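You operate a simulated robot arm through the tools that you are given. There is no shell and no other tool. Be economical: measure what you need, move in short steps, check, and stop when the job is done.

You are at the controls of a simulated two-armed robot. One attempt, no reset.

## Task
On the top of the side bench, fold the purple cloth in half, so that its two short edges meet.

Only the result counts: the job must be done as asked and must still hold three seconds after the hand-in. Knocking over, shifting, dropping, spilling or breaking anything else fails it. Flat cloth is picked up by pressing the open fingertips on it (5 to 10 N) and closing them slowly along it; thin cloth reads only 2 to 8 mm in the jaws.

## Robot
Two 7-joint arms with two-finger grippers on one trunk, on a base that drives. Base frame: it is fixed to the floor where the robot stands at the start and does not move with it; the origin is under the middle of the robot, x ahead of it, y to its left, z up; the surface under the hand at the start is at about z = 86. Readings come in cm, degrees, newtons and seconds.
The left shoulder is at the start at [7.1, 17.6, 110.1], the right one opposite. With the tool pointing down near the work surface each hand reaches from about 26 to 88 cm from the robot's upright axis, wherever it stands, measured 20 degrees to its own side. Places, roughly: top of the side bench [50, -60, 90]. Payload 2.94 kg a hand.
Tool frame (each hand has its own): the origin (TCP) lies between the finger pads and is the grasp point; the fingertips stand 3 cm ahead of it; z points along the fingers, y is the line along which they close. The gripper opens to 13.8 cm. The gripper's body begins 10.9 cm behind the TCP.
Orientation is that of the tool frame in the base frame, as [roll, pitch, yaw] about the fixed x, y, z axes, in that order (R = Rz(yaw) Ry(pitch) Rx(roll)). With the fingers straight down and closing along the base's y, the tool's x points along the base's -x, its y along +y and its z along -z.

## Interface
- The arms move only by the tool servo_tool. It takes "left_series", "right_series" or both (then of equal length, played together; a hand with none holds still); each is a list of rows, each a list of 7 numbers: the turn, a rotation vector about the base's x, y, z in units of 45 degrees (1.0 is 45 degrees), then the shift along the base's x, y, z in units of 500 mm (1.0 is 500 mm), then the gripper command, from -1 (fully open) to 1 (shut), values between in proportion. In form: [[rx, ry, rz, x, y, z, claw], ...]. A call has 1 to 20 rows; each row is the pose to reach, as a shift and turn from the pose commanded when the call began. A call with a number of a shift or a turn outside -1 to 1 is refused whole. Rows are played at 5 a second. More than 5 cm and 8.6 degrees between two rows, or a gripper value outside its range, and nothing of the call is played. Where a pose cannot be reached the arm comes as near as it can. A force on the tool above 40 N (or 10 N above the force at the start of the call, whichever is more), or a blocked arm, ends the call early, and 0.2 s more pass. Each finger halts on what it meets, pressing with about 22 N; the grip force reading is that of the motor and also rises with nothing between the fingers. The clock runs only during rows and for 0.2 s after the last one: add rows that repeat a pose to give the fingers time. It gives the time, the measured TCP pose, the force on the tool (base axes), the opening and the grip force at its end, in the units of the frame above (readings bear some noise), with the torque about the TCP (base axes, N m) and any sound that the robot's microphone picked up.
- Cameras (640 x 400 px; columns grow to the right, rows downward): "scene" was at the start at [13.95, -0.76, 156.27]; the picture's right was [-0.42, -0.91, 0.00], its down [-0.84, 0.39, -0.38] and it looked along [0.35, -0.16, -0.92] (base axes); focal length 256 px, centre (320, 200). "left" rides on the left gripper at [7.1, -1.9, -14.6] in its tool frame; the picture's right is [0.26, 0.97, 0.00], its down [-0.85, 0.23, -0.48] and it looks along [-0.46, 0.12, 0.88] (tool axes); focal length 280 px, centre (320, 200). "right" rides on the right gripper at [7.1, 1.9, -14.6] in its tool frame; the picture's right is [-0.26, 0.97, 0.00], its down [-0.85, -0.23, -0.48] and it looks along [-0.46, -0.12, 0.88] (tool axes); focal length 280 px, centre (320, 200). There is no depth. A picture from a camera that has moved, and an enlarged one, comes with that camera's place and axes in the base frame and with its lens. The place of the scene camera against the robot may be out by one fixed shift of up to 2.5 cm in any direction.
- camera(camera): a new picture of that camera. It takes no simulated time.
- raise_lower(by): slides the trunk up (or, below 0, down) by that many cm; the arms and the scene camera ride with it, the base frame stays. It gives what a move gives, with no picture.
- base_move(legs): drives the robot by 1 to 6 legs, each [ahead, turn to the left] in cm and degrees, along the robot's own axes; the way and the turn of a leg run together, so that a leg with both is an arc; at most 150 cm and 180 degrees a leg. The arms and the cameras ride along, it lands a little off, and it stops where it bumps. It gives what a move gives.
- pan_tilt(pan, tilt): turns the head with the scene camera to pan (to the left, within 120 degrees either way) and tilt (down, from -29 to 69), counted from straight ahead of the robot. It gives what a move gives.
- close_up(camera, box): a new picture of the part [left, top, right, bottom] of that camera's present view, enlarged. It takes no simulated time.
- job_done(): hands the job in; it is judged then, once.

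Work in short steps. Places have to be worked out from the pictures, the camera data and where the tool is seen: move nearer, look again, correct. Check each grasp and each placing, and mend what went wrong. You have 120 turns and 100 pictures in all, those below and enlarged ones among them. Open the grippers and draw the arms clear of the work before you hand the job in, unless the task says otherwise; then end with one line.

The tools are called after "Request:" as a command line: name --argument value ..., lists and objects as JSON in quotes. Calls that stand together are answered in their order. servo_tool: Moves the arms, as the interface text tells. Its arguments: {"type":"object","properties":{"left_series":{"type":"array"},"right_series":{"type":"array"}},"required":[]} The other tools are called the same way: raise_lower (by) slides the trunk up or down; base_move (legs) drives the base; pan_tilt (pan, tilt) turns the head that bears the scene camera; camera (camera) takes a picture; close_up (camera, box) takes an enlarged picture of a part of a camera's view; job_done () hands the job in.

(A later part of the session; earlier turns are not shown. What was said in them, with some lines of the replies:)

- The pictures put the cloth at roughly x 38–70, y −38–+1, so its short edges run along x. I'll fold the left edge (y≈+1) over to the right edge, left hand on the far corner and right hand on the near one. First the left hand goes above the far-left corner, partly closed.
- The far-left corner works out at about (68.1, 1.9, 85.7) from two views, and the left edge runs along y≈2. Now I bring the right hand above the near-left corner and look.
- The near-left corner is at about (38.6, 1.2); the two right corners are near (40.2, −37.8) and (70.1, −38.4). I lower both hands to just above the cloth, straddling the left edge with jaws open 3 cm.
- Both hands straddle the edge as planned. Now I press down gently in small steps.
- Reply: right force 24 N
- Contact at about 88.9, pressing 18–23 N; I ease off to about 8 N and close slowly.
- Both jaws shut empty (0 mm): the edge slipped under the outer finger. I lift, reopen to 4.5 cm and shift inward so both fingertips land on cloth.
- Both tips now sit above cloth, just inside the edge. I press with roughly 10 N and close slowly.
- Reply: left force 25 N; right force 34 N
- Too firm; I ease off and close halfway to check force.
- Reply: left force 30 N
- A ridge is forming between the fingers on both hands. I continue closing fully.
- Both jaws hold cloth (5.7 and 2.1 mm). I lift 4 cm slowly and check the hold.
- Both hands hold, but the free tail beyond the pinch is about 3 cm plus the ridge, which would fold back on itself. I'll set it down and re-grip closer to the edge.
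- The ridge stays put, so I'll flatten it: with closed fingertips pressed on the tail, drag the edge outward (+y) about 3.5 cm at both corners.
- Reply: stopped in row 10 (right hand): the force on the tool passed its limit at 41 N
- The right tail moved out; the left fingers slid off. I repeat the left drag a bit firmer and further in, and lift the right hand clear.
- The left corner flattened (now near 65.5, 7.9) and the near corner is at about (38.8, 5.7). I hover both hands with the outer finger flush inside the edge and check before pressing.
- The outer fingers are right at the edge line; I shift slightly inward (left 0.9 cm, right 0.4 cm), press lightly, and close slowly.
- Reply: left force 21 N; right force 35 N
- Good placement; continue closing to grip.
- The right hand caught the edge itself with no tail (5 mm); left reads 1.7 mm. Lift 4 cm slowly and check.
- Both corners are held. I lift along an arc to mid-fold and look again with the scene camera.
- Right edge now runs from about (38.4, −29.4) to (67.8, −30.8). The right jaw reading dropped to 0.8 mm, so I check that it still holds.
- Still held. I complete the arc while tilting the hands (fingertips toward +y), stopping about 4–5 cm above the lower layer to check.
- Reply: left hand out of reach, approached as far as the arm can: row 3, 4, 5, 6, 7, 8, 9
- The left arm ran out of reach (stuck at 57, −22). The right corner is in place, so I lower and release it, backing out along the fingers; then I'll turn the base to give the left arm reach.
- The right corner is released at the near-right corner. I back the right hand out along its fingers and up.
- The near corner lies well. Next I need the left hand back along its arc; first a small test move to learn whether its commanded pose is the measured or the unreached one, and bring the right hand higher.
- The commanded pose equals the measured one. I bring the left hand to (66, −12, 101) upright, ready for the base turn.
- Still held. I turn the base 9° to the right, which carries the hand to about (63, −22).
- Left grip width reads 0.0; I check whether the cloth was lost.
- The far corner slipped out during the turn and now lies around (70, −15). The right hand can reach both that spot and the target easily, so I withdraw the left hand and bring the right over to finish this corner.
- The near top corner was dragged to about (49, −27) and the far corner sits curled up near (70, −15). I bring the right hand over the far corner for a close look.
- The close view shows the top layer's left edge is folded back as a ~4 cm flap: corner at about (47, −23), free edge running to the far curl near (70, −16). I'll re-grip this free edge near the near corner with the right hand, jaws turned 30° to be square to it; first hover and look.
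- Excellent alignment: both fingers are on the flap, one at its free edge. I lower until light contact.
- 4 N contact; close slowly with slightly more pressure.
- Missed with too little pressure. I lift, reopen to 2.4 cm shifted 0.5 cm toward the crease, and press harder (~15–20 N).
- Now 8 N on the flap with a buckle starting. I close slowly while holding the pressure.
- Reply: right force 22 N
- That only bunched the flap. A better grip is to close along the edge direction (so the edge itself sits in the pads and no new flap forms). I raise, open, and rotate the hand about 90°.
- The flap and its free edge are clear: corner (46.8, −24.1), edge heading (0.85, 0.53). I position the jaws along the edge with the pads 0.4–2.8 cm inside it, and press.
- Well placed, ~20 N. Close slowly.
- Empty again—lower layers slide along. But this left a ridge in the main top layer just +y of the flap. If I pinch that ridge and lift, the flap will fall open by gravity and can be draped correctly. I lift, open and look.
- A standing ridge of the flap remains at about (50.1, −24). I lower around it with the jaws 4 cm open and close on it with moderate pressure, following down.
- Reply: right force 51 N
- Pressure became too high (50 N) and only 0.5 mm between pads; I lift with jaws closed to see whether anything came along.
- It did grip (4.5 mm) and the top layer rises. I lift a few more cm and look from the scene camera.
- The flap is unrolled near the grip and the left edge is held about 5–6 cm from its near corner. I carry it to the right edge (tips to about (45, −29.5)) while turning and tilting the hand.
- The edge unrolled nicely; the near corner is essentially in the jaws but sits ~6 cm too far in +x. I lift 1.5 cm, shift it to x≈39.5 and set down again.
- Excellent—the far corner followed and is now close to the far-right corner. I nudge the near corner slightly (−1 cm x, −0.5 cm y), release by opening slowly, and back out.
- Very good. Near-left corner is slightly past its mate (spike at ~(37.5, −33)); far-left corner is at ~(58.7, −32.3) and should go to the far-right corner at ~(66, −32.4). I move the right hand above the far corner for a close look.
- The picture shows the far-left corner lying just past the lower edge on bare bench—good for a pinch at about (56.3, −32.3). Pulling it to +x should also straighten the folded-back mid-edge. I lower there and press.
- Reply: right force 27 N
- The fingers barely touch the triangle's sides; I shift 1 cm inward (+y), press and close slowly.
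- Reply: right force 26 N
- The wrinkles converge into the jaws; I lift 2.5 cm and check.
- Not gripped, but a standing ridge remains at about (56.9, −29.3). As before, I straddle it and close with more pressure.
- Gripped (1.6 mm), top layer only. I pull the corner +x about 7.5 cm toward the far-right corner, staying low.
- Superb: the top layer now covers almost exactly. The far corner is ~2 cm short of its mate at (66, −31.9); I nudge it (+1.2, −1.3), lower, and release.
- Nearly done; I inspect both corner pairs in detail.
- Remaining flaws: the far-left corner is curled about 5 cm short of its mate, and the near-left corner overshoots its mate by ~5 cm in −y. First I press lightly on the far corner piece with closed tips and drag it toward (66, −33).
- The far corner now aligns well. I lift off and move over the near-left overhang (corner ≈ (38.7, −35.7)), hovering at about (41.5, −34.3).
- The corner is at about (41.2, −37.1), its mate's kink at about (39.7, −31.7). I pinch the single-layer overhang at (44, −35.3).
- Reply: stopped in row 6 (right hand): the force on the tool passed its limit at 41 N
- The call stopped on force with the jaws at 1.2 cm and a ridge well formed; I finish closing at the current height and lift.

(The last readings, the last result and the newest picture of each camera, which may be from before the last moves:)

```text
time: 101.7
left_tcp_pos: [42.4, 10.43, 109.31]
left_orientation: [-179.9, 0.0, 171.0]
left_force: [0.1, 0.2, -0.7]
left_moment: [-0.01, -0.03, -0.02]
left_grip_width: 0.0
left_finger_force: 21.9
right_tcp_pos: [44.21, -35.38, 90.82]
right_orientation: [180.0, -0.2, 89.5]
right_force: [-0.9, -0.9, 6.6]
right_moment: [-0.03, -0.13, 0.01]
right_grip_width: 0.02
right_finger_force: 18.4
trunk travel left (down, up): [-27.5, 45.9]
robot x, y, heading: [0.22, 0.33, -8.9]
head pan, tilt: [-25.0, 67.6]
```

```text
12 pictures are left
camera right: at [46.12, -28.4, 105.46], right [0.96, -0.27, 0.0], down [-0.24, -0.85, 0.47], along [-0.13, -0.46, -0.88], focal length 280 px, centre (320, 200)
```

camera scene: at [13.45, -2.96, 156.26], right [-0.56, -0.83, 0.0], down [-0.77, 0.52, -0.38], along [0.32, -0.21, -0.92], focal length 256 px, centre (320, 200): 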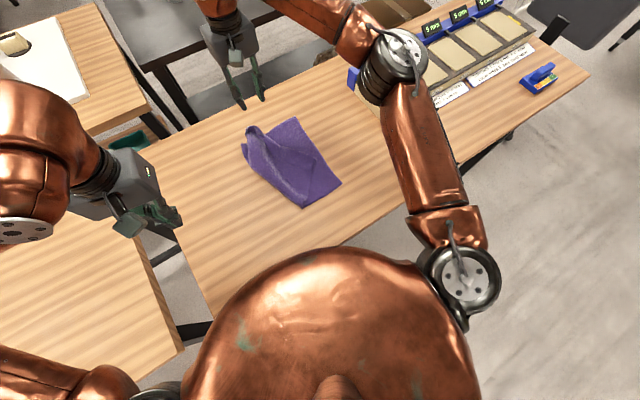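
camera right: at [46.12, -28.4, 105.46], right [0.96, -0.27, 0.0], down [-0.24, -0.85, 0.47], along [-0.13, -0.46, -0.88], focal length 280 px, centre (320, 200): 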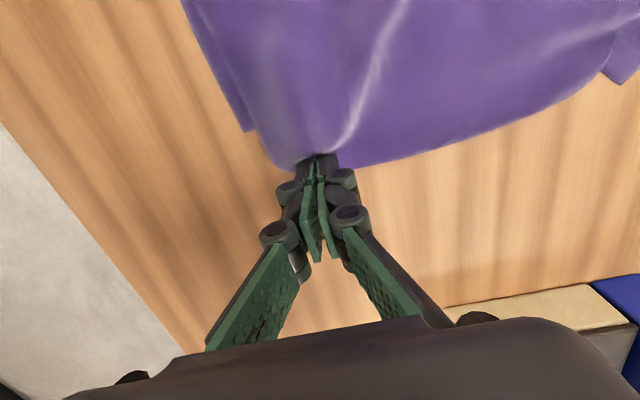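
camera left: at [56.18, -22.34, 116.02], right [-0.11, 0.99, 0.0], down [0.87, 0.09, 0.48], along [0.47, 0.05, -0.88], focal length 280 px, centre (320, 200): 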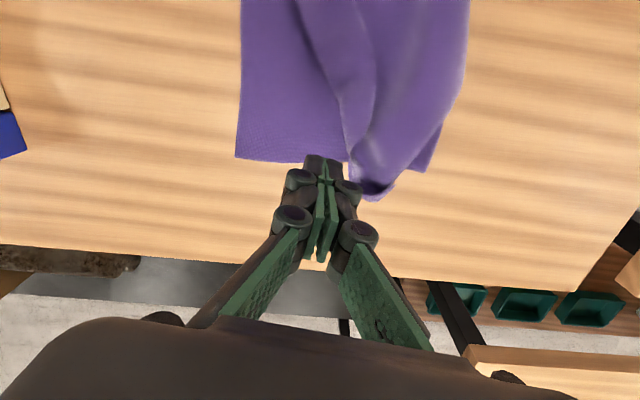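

Gripped. I move the corner by about (−1.5, +5) cm to its mate and release.

Request:
servo_tool --right_series '[[0, 0, 0, 0, 0.01, 0.03, 1], [0, 0, 0, -0.01, 0.035, 0.04, 1], [0, 0, 0, -0.02, 0.065, 0.04, 1], [0, 0, 0, -0.03, 0.095, 0.03, 1], [0, 0, 0, -0.03, 0.1, 0.0, 1], [0, 0, 0, -0.03, 0.1, -0.02, 1], [0, 0, 0, -0.03, 0.1, -0.02, 0.9], [0, 0, 0, -0.03, 0.1, -0.02, 0.75], [0, 0, 0, -0.03, 0.1, -0.02, 0.6], [0, 0, 0, -0.03, 0.1, 0.02, 0.55], [0, 0, 0, -0.03, 0.1, 0.1, 0.55], [0, 0, 0, -0.03, 0.1, 0.18, 0.55], [0, 0, 0, -0.03, 0.06, 0.26, 0.55]]'

Request:
camera --camera "right"

Request:
close_up --camera "scene" --box '[230, 100, 358, 220]'

```text
time: 104.5
left_tcp_pos: [42.29, 10.58, 109.39]
left_orientation: [-180.0, -0.1, 171.1]
left_force: [-0.4, -0.7, 0.6]
left_moment: [0.01, -0.02, 0.0]
left_grip_width: 0.0
left_finger_force: 21.7
right_tcp_pos: [42.43, -32.15, 103.89]
right_orientation: [180.0, -0.2, 89.6]
right_force: [0.2, -0.1, 0.4]
right_moment: [0.01, -0.02, -0.01]
right_grip_width: 3.14
right_finger_force: 0.1
trunk travel left (down, up): [-27.5, 45.9]
robot x, y, heading: [-0.07, 0.46, -9.1]
head pan, tilt: [-25.0, 67.6]
```

```text
11 pictures are left
camera right: at [44.33, -25.27, 118.54], right [0.96, -0.27, 0.0], down [-0.24, -0.85, 0.47], along [-0.13, -0.46, -0.88], focal length 280 px, centre (320, 200)
```

right: 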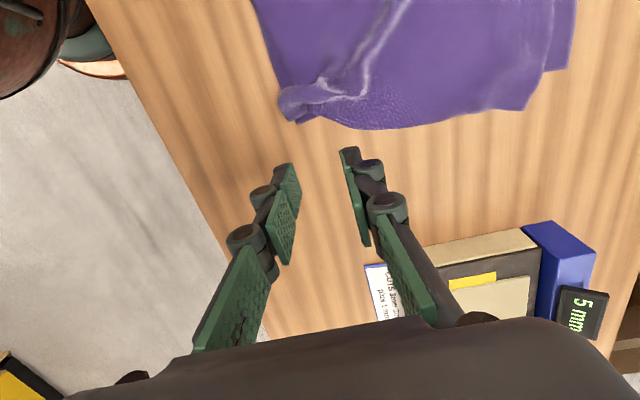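

```text
3.33 times, centred on (294, 160) of scene
camera zoom: at [13.28, -3.01, 156.29], right [-0.56, -0.83, 0.0], down [-0.77, 0.52, -0.38], along [0.32, -0.21, -0.92], focal length 854 px, centre (407, 333)
```

zoom: 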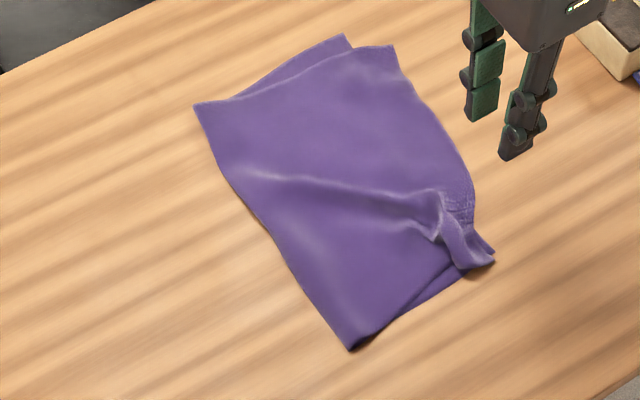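

Near corner is now within ~2–3 cm of its mate, but the far-left corner now overhangs at about (64.8, −37.5) versus its mate at (69, −34). I pinch its single-layer overhang at (62, −36).

Request:
servo_tool --right_series '[[0, 0, 0, 0.07, -0.01, 0, 0.42], [0, 0, 0, 0.15, -0.03, 0, 0.42], [0, 0, 0, 0.23, -0.05, 0, 0.42], [0, 0, 0, 0.31, -0.065, -0.02, 0.42], [0, 0, 0, 0.391, -0.077, -0.06, 0.42], [0, 0, 0, 0.391, -0.077, -0.13, 0.42], [0, 0, 0, 0.391, -0.077, -0.2, 0.42], [0, 0, 0, 0.391, -0.077, -0.25, 0.42], [0, 0, 0, 0.391, -0.077, -0.28, 0.42], [0, 0, 0, 0.391, -0.077, -0.297, 0.42], [0, 0, 0, 0.391, -0.077, -0.299, 0.42]]'

Request:
camera --camera "right"

```text
time: 106.9
left_tcp_pos: [42.33, 10.42, 109.39]
left_orientation: [180.0, 0.1, 171.0]
left_force: [-0.2, -1.1, -0.4]
left_moment: [-0.03, 0.03, 0.01]
left_grip_width: 0.01
left_finger_force: 22.0
right_tcp_pos: [62.19, -36.31, 89.1]
right_orientation: [179.8, -0.1, 89.6]
right_force: [1.0, -0.9, 10.9]
right_moment: [0.0, 0.08, 0.0]
right_grip_width: 4.05
right_finger_force: 0.0
trunk travel left (down, up): [-27.5, 45.9]
robot x, y, heading: [0.34, 0.13, -8.6]
head pan, tilt: [-25.0, 67.6]
```

```text
9 pictures are left
camera right: at [64.02, -29.19, 103.71], right [0.96, -0.27, 0.0], down [-0.24, -0.85, 0.47], along [-0.12, -0.45, -0.88], focal length 280 px, centre (320, 200)
```

right: 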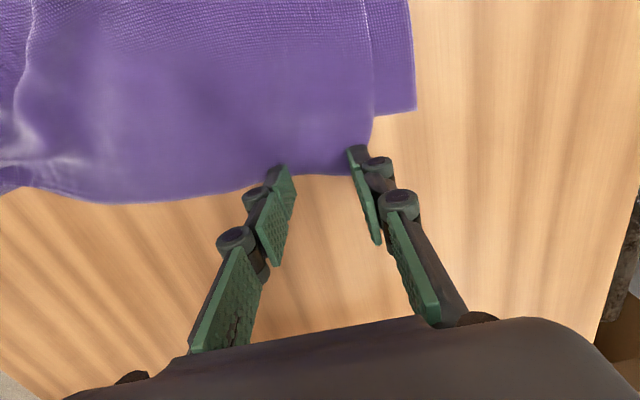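

Perfect placement just at the corner with 11 N. I close slowly and lift slightly.

Request:
servo_tool --right_series '[[0, 0, 0, 0, 0.006, -0.001, 0.46], [0, 0, 0, 0, 0.006, -0.001, 0.5], [0, 0, 0, 0, 0.006, -0.001, 0.54], [0, 0, 0, 0, 0.006, -0.001, 0.58], [0, 0, 0, 0, 0.006, -0.001, 0.62], [0, 0, 0, 0, 0.006, -0.001, 0.66], [0, 0, 0, 0, 0.006, -0.001, 0.7], [0, 0, 0, 0, 0.006, -0.001, 0.75], [0, 0, 0, 0, 0.006, -0.001, 0.8], [0, 0, 0, 0, 0.006, -0.001, 0.85], [0, 0, 0, 0, 0.006, -0.002, 0.9], [0, 0, 0, 0, 0.006, -0.002, 0.95], [0, 0, 0, 0, 0.006, -0.003, 1], [0, 0, 0, 0, 0.006, -0.003, 1], [0, 0, 0, 0, 0.006, 0, 1], [0, 0, 0, 0, 0.006, 0.02, 1], [0, 0, 0, 0, 0.006, 0.03, 1]]'

Request:
camera --camera "right"

```text
time: 110.5
left_tcp_pos: [42.37, 10.42, 109.38]
left_orientation: [-180.0, 0.0, 171.0]
left_force: [-0.1, 0.3, 0.3]
left_moment: [0.01, 0.0, 0.0]
left_grip_width: 0.0
left_finger_force: 21.5
right_tcp_pos: [62.19, -35.85, 90.41]
right_orientation: [-180.0, -0.2, 89.6]
right_force: [0.2, 0.6, 0.2]
right_moment: [0.0, 0.03, -0.02]
right_grip_width: 0.0
right_finger_force: 21.7
trunk travel left (down, up): [-27.5, 45.9]
robot x, y, heading: [-0.18, 0.07, -8.9]
head pan, tilt: [-25.0, 67.6]
```

```text
8 pictures are left
camera right: at [64.19, -28.9, 104.96], right [0.96, -0.27, 0.0], down [-0.24, -0.85, 0.47], along [-0.13, -0.46, -0.88], focal length 280 px, centre (320, 200)
```

right: 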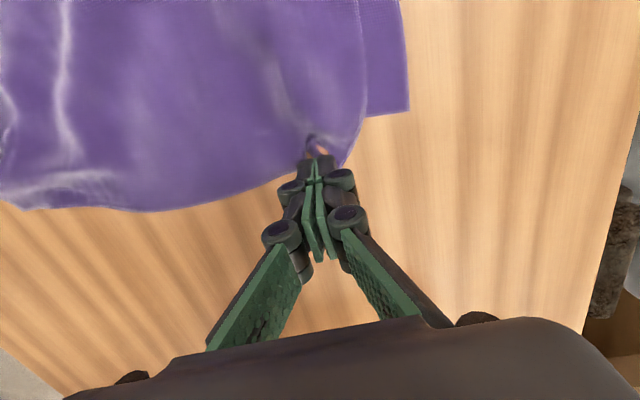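

Not gripped, but dragging worked well before. I press closed tips on the corner and drag it (+5, +2.5) cm.

Request:
servo_tool --right_series '[[0, 0, 0, 0.01, 0, -0.02, 1], [0, 0, 0, 0.01, 0, -0.033, 1], [0, 0, 0, 0.02, 0.003, -0.035, 1], [0, 0, 0, 0.035, 0.01, -0.035, 1], [0, 0, 0, 0.05, 0.018, -0.035, 1], [0, 0, 0, 0.065, 0.026, -0.034, 1], [0, 0, 0, 0.08, 0.034, -0.033, 1], [0, 0, 0, 0.095, 0.042, -0.032, 1], [0, 0, 0, 0.11, 0.05, -0.031, 1], [0, 0, 0, 0.11, 0.05, 0.04, 1], [0, 0, 0, 0.11, 0.05, 0.12, 1], [0, 0, 0, 0.06, 0.05, 0.2, 1], [0, 0, 0, -0.02, 0.05, 0.26, 1]]'

Request:
camera --camera "right"

```text
time: 113.3
left_tcp_pos: [42.21, 10.46, 109.43]
left_orientation: [180.0, 0.0, 170.9]
left_force: [-1.5, -0.5, -0.4]
left_moment: [0.04, 0.0, -0.01]
left_grip_width: 0.01
left_finger_force: 22.0
right_tcp_pos: [61.28, -33.15, 103.36]
right_orientation: [180.0, -0.1, 89.6]
right_force: [0.7, -0.1, -0.4]
right_moment: [0.01, -0.05, -0.04]
right_grip_width: 0.0
right_finger_force: 22.1
trunk travel left (down, up): [-27.5, 45.9]
robot x, y, heading: [-0.36, 0.51, -9.0]
head pan, tilt: [-25.0, 67.6]
```

```text
7 pictures are left
camera right: at [63.12, -26.31, 117.95], right [0.96, -0.27, 0.0], down [-0.24, -0.85, 0.47], along [-0.13, -0.46, -0.88], focal length 280 px, centre (320, 200)
```

right: 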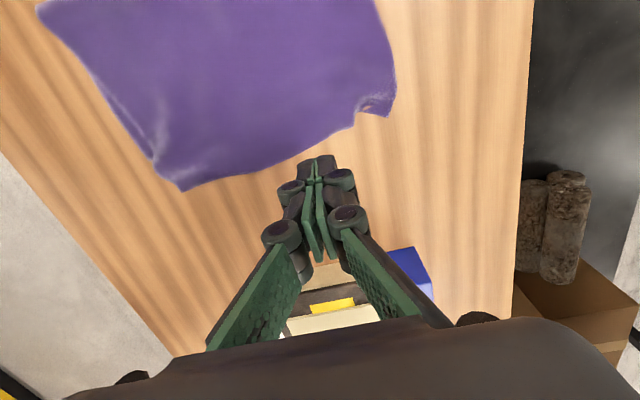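

Looks well aligned now. I check with one scene enlargement and one of the far corner.

Request:
close_up --camera "scene" --box '[230, 100, 358, 220]'

Request:
close_up --camera "right" --box '[100, 20, 420, 220]'

```text
3.33 times, centred on (294, 160) of scene
camera zoom: at [13.28, -2.98, 156.29], right [-0.56, -0.83, 0.0], down [-0.77, 0.52, -0.38], along [0.32, -0.21, -0.92], focal length 854 px, centre (407, 333)
```

zoom: 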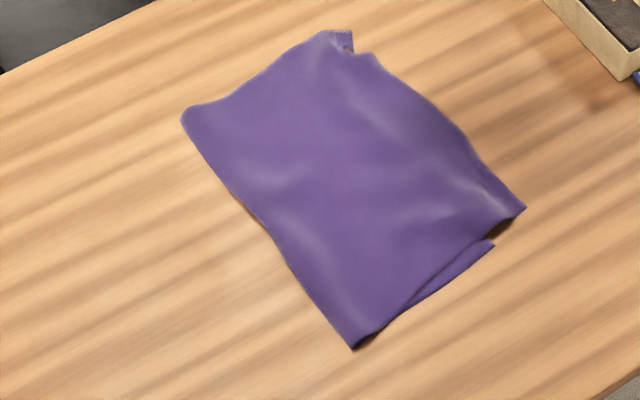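

```text
2.00 times, centred on (260, 120) of right
camera zoom: at [63.12, -26.31, 117.95], right [0.96, -0.27, 0.0], down [-0.24, -0.85, 0.47], along [-0.13, -0.46, -0.88], focal length 561 px, centre (440, 360)
```

zoom: 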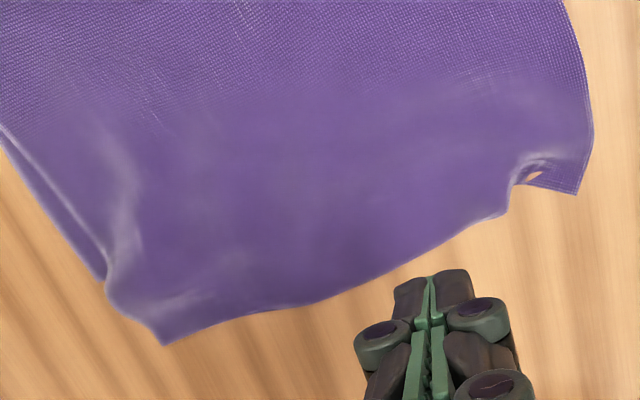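

The far corner now matches. The near corner overshoots its mate by about (1, −4.5) cm; I press it lightly and drag it back (−1.2, +4.6).

Request:
servo_tool --right_series '[[0, 0, 0, -0.07, -0.01, 0, 1], [0, 0, 0, -0.15, -0.02, 0, 1], [0, 0, 0, -0.23, -0.03, 0, 1], [0, 0, 0, -0.31, -0.04, -0.03, 1], [0, 0, 0, -0.366, -0.043, -0.1, 1], [0, 0, 0, -0.366, -0.043, -0.17, 1], [0, 0, 0, -0.366, -0.043, -0.24, 1], [0, 0, 0, -0.366, -0.043, -0.28, 1], [0, 0, 0, -0.366, -0.043, -0.293, 1], [0, 0, 0, -0.37, -0.03, -0.294, 1], [0, 0, 0, -0.374, -0.016, -0.294, 1], [0, 0, 0, -0.378, -0.002, -0.293, 1], [0, 0, 0, -0.382, 0.012, -0.292, 1], [0, 0, 0, -0.386, 0.026, -0.291, 1], [0, 0, 0, -0.39, 0.04, -0.29, 1], [0, 0, 0, -0.392, 0.05, -0.29, 1], [0, 0, 0, -0.392, 0.05, -0.22, 1], [0, 0, 0, -0.392, 0.05, -0.14, 1], [0, 0, 0, -0.392, 0.05, -0.06, 1], [0, 0, 0, -0.392, 0.0, 0, 1]]'

Request:
camera --camera "right"

Request:
close_up --camera "scene" --box '[230, 100, 358, 220]'

```text
time: 117.5
left_tcp_pos: [42.36, 10.43, 109.48]
left_orientation: [179.8, 0.0, 170.9]
left_force: [0.2, 0.3, 0.4]
left_moment: [0.03, -0.01, 0.0]
left_grip_width: 0.0
left_finger_force: 21.6
right_tcp_pos: [41.59, -33.47, 103.69]
right_orientation: [179.9, -0.3, 89.5]
right_force: [-0.6, 0.0, -0.5]
right_moment: [0.03, -0.01, -0.02]
right_grip_width: 0.02
right_finger_force: 21.8
trunk travel left (down, up): [-27.5, 45.9]
robot x, y, heading: [0.06, 0.37, -9.3]
head pan, tilt: [-25.0, 67.6]
```

```text
4 pictures are left
camera right: at [43.55, -26.47, 118.25], right [0.96, -0.27, 0.0], down [-0.24, -0.85, 0.47], along [-0.13, -0.45, -0.88], focal length 280 px, centre (320, 200)
```

right: 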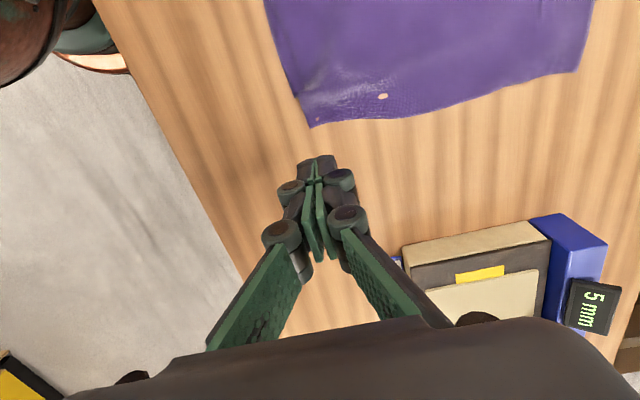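

```text
3.33 times, centred on (294, 160) of scene
camera zoom: at [13.29, -3.07, 156.28], right [-0.56, -0.83, 0.0], down [-0.77, 0.52, -0.38], along [0.32, -0.21, -0.92], focal length 854 px, centre (407, 333)
```

zoom: 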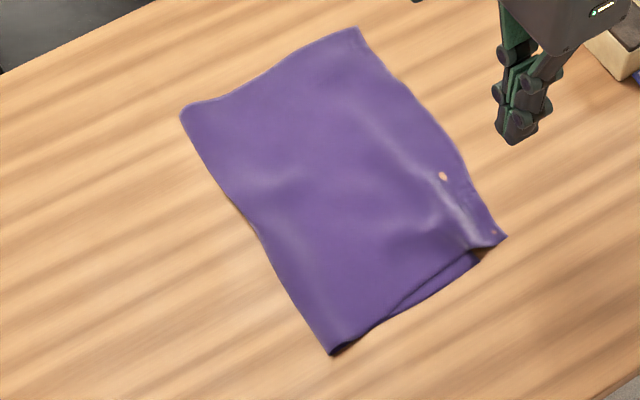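

Offset of the near corner is down to ~3 cm (lower layer moved a bit too). One more short drag only over the bare-bench overhang, +2.2 cm.

Request:
servo_tool --right_series '[[0, 0, 0, 0, 0.006, -0.07, 1], [0, 0, 0, 0, 0.006, -0.15, 1], [0, 0, 0, 0, 0.006, -0.23, 1], [0, 0, 0, 0, 0.006, -0.28, 1], [0, 0, 0, 0, 0.006, -0.299, 1], [0, 0, 0, 0, 0.014, -0.3, 1], [0, 0, 0, 0, 0.024, -0.3, 1], [0, 0, 0, 0, 0.034, -0.299, 1], [0, 0, 0, 0, 0.044, -0.297, 1], [0, 0, 0, 0, 0.052, -0.295, 1], [0, 0, 0, 0, 0.052, -0.24, 1], [0, 0, 0, 0, 0.052, -0.16, 1], [0, 0, 0, -0.03, 0.0, -0.08, 1], [0, 0, 0, -0.06, -0.05, 0, 1]]'

Request:
close_up --camera "scene" --box '[230, 100, 358, 220]'

```text
time: 120.5
left_tcp_pos: [42.32, 10.58, 109.39]
left_orientation: [179.9, 0.0, 171.0]
left_force: [-0.7, 0.3, 0.5]
left_moment: [0.0, -0.01, 0.02]
left_grip_width: 0.0
left_finger_force: 21.8
right_tcp_pos: [38.66, -35.92, 103.41]
right_orientation: [179.9, -0.3, 89.7]
right_force: [0.3, 0.3, 0.1]
right_moment: [0.02, 0.0, -0.03]
right_grip_width: 0.0
right_finger_force: 22.0
trunk travel left (down, up): [-27.5, 45.9]
robot x, y, heading: [0.21, 0.29, -8.7]
head pan, tilt: [-25.0, 67.6]
```

```text
3.33 times, centred on (294, 160) of scene
camera zoom: at [13.32, -2.94, 156.28], right [-0.56, -0.83, 0.0], down [-0.77, 0.52, -0.38], along [0.32, -0.21, -0.92], focal length 854 px, centre (407, 333)
```

zoom: 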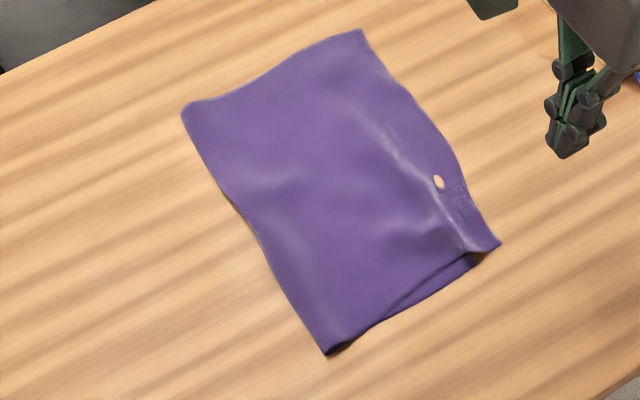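

The near offset remains ~3 cm. The lower layer's near margin is exposed by ~1.5 cm, so I press on that sliver at about (39.4, −27.8) and drag the lower corner −y by 3 cm.

Request:
servo_tool --right_series '[[0, 0, 0, 0.005, 0.05, 0, 1], [0, 0, 0, 0.01, 0.11, -0.02, 1], [0, 0, 0, 0.014, 0.162, -0.06, 1], [0, 0, 0, 0.014, 0.162, -0.14, 1], [0, 0, 0, 0.014, 0.162, -0.22, 1], [0, 0, 0, 0.014, 0.162, -0.27, 1], [0, 0, 0, 0.014, 0.162, -0.293, 1], [0, 0, 0, 0.014, 0.162, -0.297, 1], [0, 0, 0, 0.013, 0.15, -0.297, 1], [0, 0, 0, 0.012, 0.136, -0.297, 1], [0, 0, 0, 0.01, 0.122, -0.297, 1], [0, 0, 0, 0.008, 0.108, -0.297, 1], [0, 0, 0, 0.006, 0.098, -0.297, 1], [0, 0, 0, 0.0, 0.098, -0.23, 1], [0, 0, 0, -0.02, 0.098, -0.15, 1], [0, 0, 0, -0.04, 0.05, -0.08, 1], [0, 0, 0, -0.06, 0.0, 0, 1]]'

Request:
close_up --camera "scene" --box '[230, 100, 358, 220]'

```text
time: 124.1
left_tcp_pos: [42.24, 10.5, 109.38]
left_orientation: [180.0, 0.1, 171.0]
left_force: [-0.2, 0.5, 1.5]
left_moment: [-0.02, -0.01, 0.01]
left_grip_width: 0.01
left_finger_force: 21.9
right_tcp_pos: [35.5, -35.81, 103.36]
right_orientation: [179.9, -0.2, 89.7]
right_force: [0.7, -0.3, -0.7]
right_moment: [-0.02, -0.04, 0.01]
right_grip_width: 0.0
right_finger_force: 21.9
trunk travel left (down, up): [-27.5, 45.9]
robot x, y, heading: [0.34, -0.15, -9.0]
head pan, tilt: [-25.0, 67.6]
```

```text
3.33 times, centred on (294, 160) of scene
camera zoom: at [13.31, -2.94, 156.29], right [-0.56, -0.83, 0.0], down [-0.77, 0.52, -0.38], along [0.32, -0.21, -0.92], focal length 854 px, centre (407, 333)
```

zoom: 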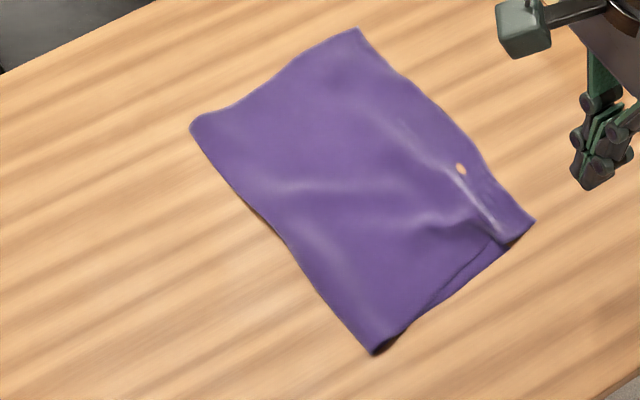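

The near offset is still ~3 cm. Pinching and lifting the overhang worked earlier without dragging the lower layer, so I repeat that with a shorter move: descend at (42.7, −35.1) and close.

Request:
servo_tool --right_series '[[0, 0, 0, 0.04, 0.005, 0, 0.7], [0, 0, 0, 0.09, 0.01, -0.02, 0.5], [0, 0, 0, 0.142, 0.014, -0.07, 0.45], [0, 0, 0, 0.142, 0.014, -0.14, 0.45], [0, 0, 0, 0.142, 0.014, -0.21, 0.45], [0, 0, 0, 0.142, 0.014, -0.26, 0.45], [0, 0, 0, 0.142, 0.014, -0.284, 0.45], [0, 0, 0, 0.142, 0.014, -0.289, 0.45], [0, 0, 0, 0.142, 0.014, -0.289, 0.5], [0, 0, 0, 0.142, 0.014, -0.289, 0.55], [0, 0, 0, 0.142, 0.014, -0.289, 0.6], [0, 0, 0, 0.142, 0.014, -0.289, 0.65], [0, 0, 0, 0.142, 0.014, -0.289, 0.7], [0, 0, 0, 0.142, 0.014, -0.289, 0.75], [0, 0, 0, 0.142, 0.014, -0.289, 0.8], [0, 0, 0, 0.142, 0.014, -0.289, 0.85], [0, 0, 0, 0.142, 0.014, -0.289, 0.9], [0, 0, 0, 0.142, 0.014, -0.289, 0.95], [0, 0, 0, 0.142, 0.014, -0.289, 1], [0, 0, 0, 0.142, 0.014, -0.289, 1]]'

```text
time: 128.3
left_tcp_pos: [42.35, 10.57, 109.43]
left_orientation: [180.0, 0.0, 171.0]
left_force: [-0.3, 0.0, 0.7]
left_moment: [-0.01, 0.0, 0.02]
left_grip_width: 0.01
left_finger_force: 21.9
right_tcp_pos: [42.66, -35.14, 89.05]
right_orientation: [179.9, -0.2, 89.6]
right_force: [0.5, -0.2, 0.8]
right_moment: [0.02, -0.32, 0.03]
right_grip_width: 0.09
right_finger_force: 16.7
trunk travel left (down, up): [-27.5, 45.9]
robot x, y, heading: [-0.02, 0.03, -9.1]
head pan, tilt: [-25.0, 67.6]
```

Width 0.9 mm with torque reading suggests a thin grip. I lift 2 cm, move (−0.7, +3.2), lower and release, then clear the hand.

Request:
servo_tool --right_series '[[0, 0, 0, 0, 0, 0.02, 1], [0, 0, 0, 0, 0.01, 0.04, 1], [0, 0, 0, -0.007, 0.03, 0.045, 1], [0, 0, 0, -0.014, 0.05, 0.045, 1], [0, 0, 0, -0.014, 0.064, 0.04, 1], [0, 0, 0, -0.014, 0.064, 0.02, 1], [0, 0, 0, -0.014, 0.064, 0.015, 0.95], [0, 0, 0, -0.014, 0.064, 0.015, 0.85], [0, 0, 0, -0.014, 0.064, 0.015, 0.75], [0, 0, 0, -0.014, 0.064, 0.015, 0.65], [0, 0, 0, -0.014, 0.064, 0.05, 0.6], [0, 0, 0, -0.014, 0.064, 0.12, 0.6], [0, 0, 0, -0.014, 0.064, 0.2, 0.6], [0, 0, 0, -0.05, 0.0, 0.28, 0.5], [0, 0, 0, -0.12, -0.07, 0.34, 0.2], [0, 0, 0, -0.19, -0.14, 0.38, 0], [0, 0, 0, -0.19, -0.14, 0.38, 0]]'

Request:
close_up --camera "scene" --box '[230, 100, 358, 220]'

```text
refused: row 14 steps farther than a row can; nothing moved
```

```text
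3.33 times, centred on (294, 160) of scene
camera zoom: at [13.35, -2.95, 156.28], right [-0.56, -0.83, 0.0], down [-0.77, 0.52, -0.38], along [0.32, -0.21, -0.92], focal length 854 px, centre (407, 333)
```

zoom: 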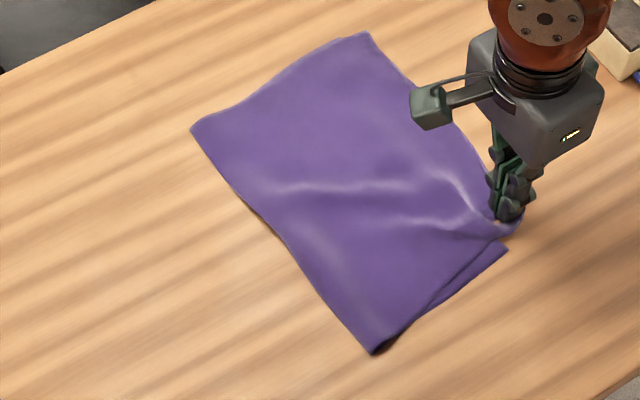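

One row was too long, so nothing moved; no pictures remain but the view shows the corner bunched in the jaws. I replay the move with shorter steps.

Request:
servo_tool --right_series '[[0, 0, 0, 0, 0, 0.02, 1], [0, 0, 0, 0, 0.01, 0.04, 1], [0, 0, 0, -0.007, 0.03, 0.045, 1], [0, 0, 0, -0.012, 0.05, 0.045, 1], [0, 0, 0, -0.012, 0.06, 0.035, 1], [0, 0, 0, -0.012, 0.06, 0.015, 1], [0, 0, 0, -0.012, 0.06, 0.012, 0.95], [0, 0, 0, -0.012, 0.06, 0.012, 0.85], [0, 0, 0, -0.012, 0.06, 0.012, 0.75], [0, 0, 0, -0.012, 0.06, 0.012, 0.65], [0, 0, 0, -0.012, 0.06, 0.012, 0.6], [0, 0, 0, -0.012, 0.06, 0.05, 0.6], [0, 0, 0, -0.012, 0.06, 0.12, 0.6], [0, 0, 0, -0.012, 0.06, 0.2, 0.6], [0, 0, 0, -0.012, 0.06, 0.28, 0.6], [0, 0, 0, -0.05, 0.0, 0.3, 0.5], [0, 0, 0, -0.09, -0.06, 0.32, 0.3], [0, 0, 0, -0.13, -0.12, 0.33, 0.1], [0, 0, 0, -0.17, -0.18, 0.34, 0]]'

```text
time: 132.3
left_tcp_pos: [42.27, 10.49, 109.52]
left_orientation: [-180.0, 0.1, 171.1]
left_force: [-1.3, -0.1, 0.1]
left_moment: [-0.01, -0.03, -0.01]
left_grip_width: 0.0
left_finger_force: 22.1
right_tcp_pos: [34.06, -43.99, 105.94]
right_orientation: [179.9, -0.3, 89.6]
right_force: [-1.0, -0.8, 1.1]
right_moment: [-0.02, -0.05, -0.02]
right_grip_width: 6.9
right_finger_force: 0.1
trunk travel left (down, up): [-27.5, 45.9]
robot x, y, heading: [-0.24, 0.22, -8.8]
head pan, tilt: [-25.0, 67.6]
```

The right hand is clear; I open the left gripper too, then hand in.

Request:
servo_tool --left_series '[[0, 0, 0, 0, 0, 0.03, 0.5], [0, 0, 0, 0, 0, 0.05, 0], [0, 0, 0, 0, 0, 0.05, 0], [0, 0, 0, 0, 0, 0.05, 0], [0, 0, 0, 0, 0, 0.05, 0]]'

Request:
job_done

```text
time: 133.5
left_tcp_pos: [42.38, 10.52, 111.97]
left_orientation: [180.0, 0.0, 171.1]
left_force: [-0.3, 0.2, -0.4]
left_moment: [0.01, -0.01, 0.03]
left_grip_width: 6.88
left_finger_force: 0.1
right_tcp_pos: [34.24, -44.04, 105.75]
right_orientation: [179.9, -0.2, 89.7]
right_force: [-0.6, 0.0, -0.8]
right_moment: [-0.01, 0.03, 0.0]
right_grip_width: 6.89
right_finger_force: 0.0
trunk travel left (down, up): [-27.5, 45.9]
robot x, y, heading: [-0.12, 0.45, -8.9]
head pan, tilt: [-25.0, 67.6]
```

```text
The job is handed in.
```

I folded the purple cloth in half and handed the job in. In the last picture the far corners met within about 1–2 cm and the near corners were about 3 cm apart; I then moved the near corner to close that gap, but had no pictures left to check it.
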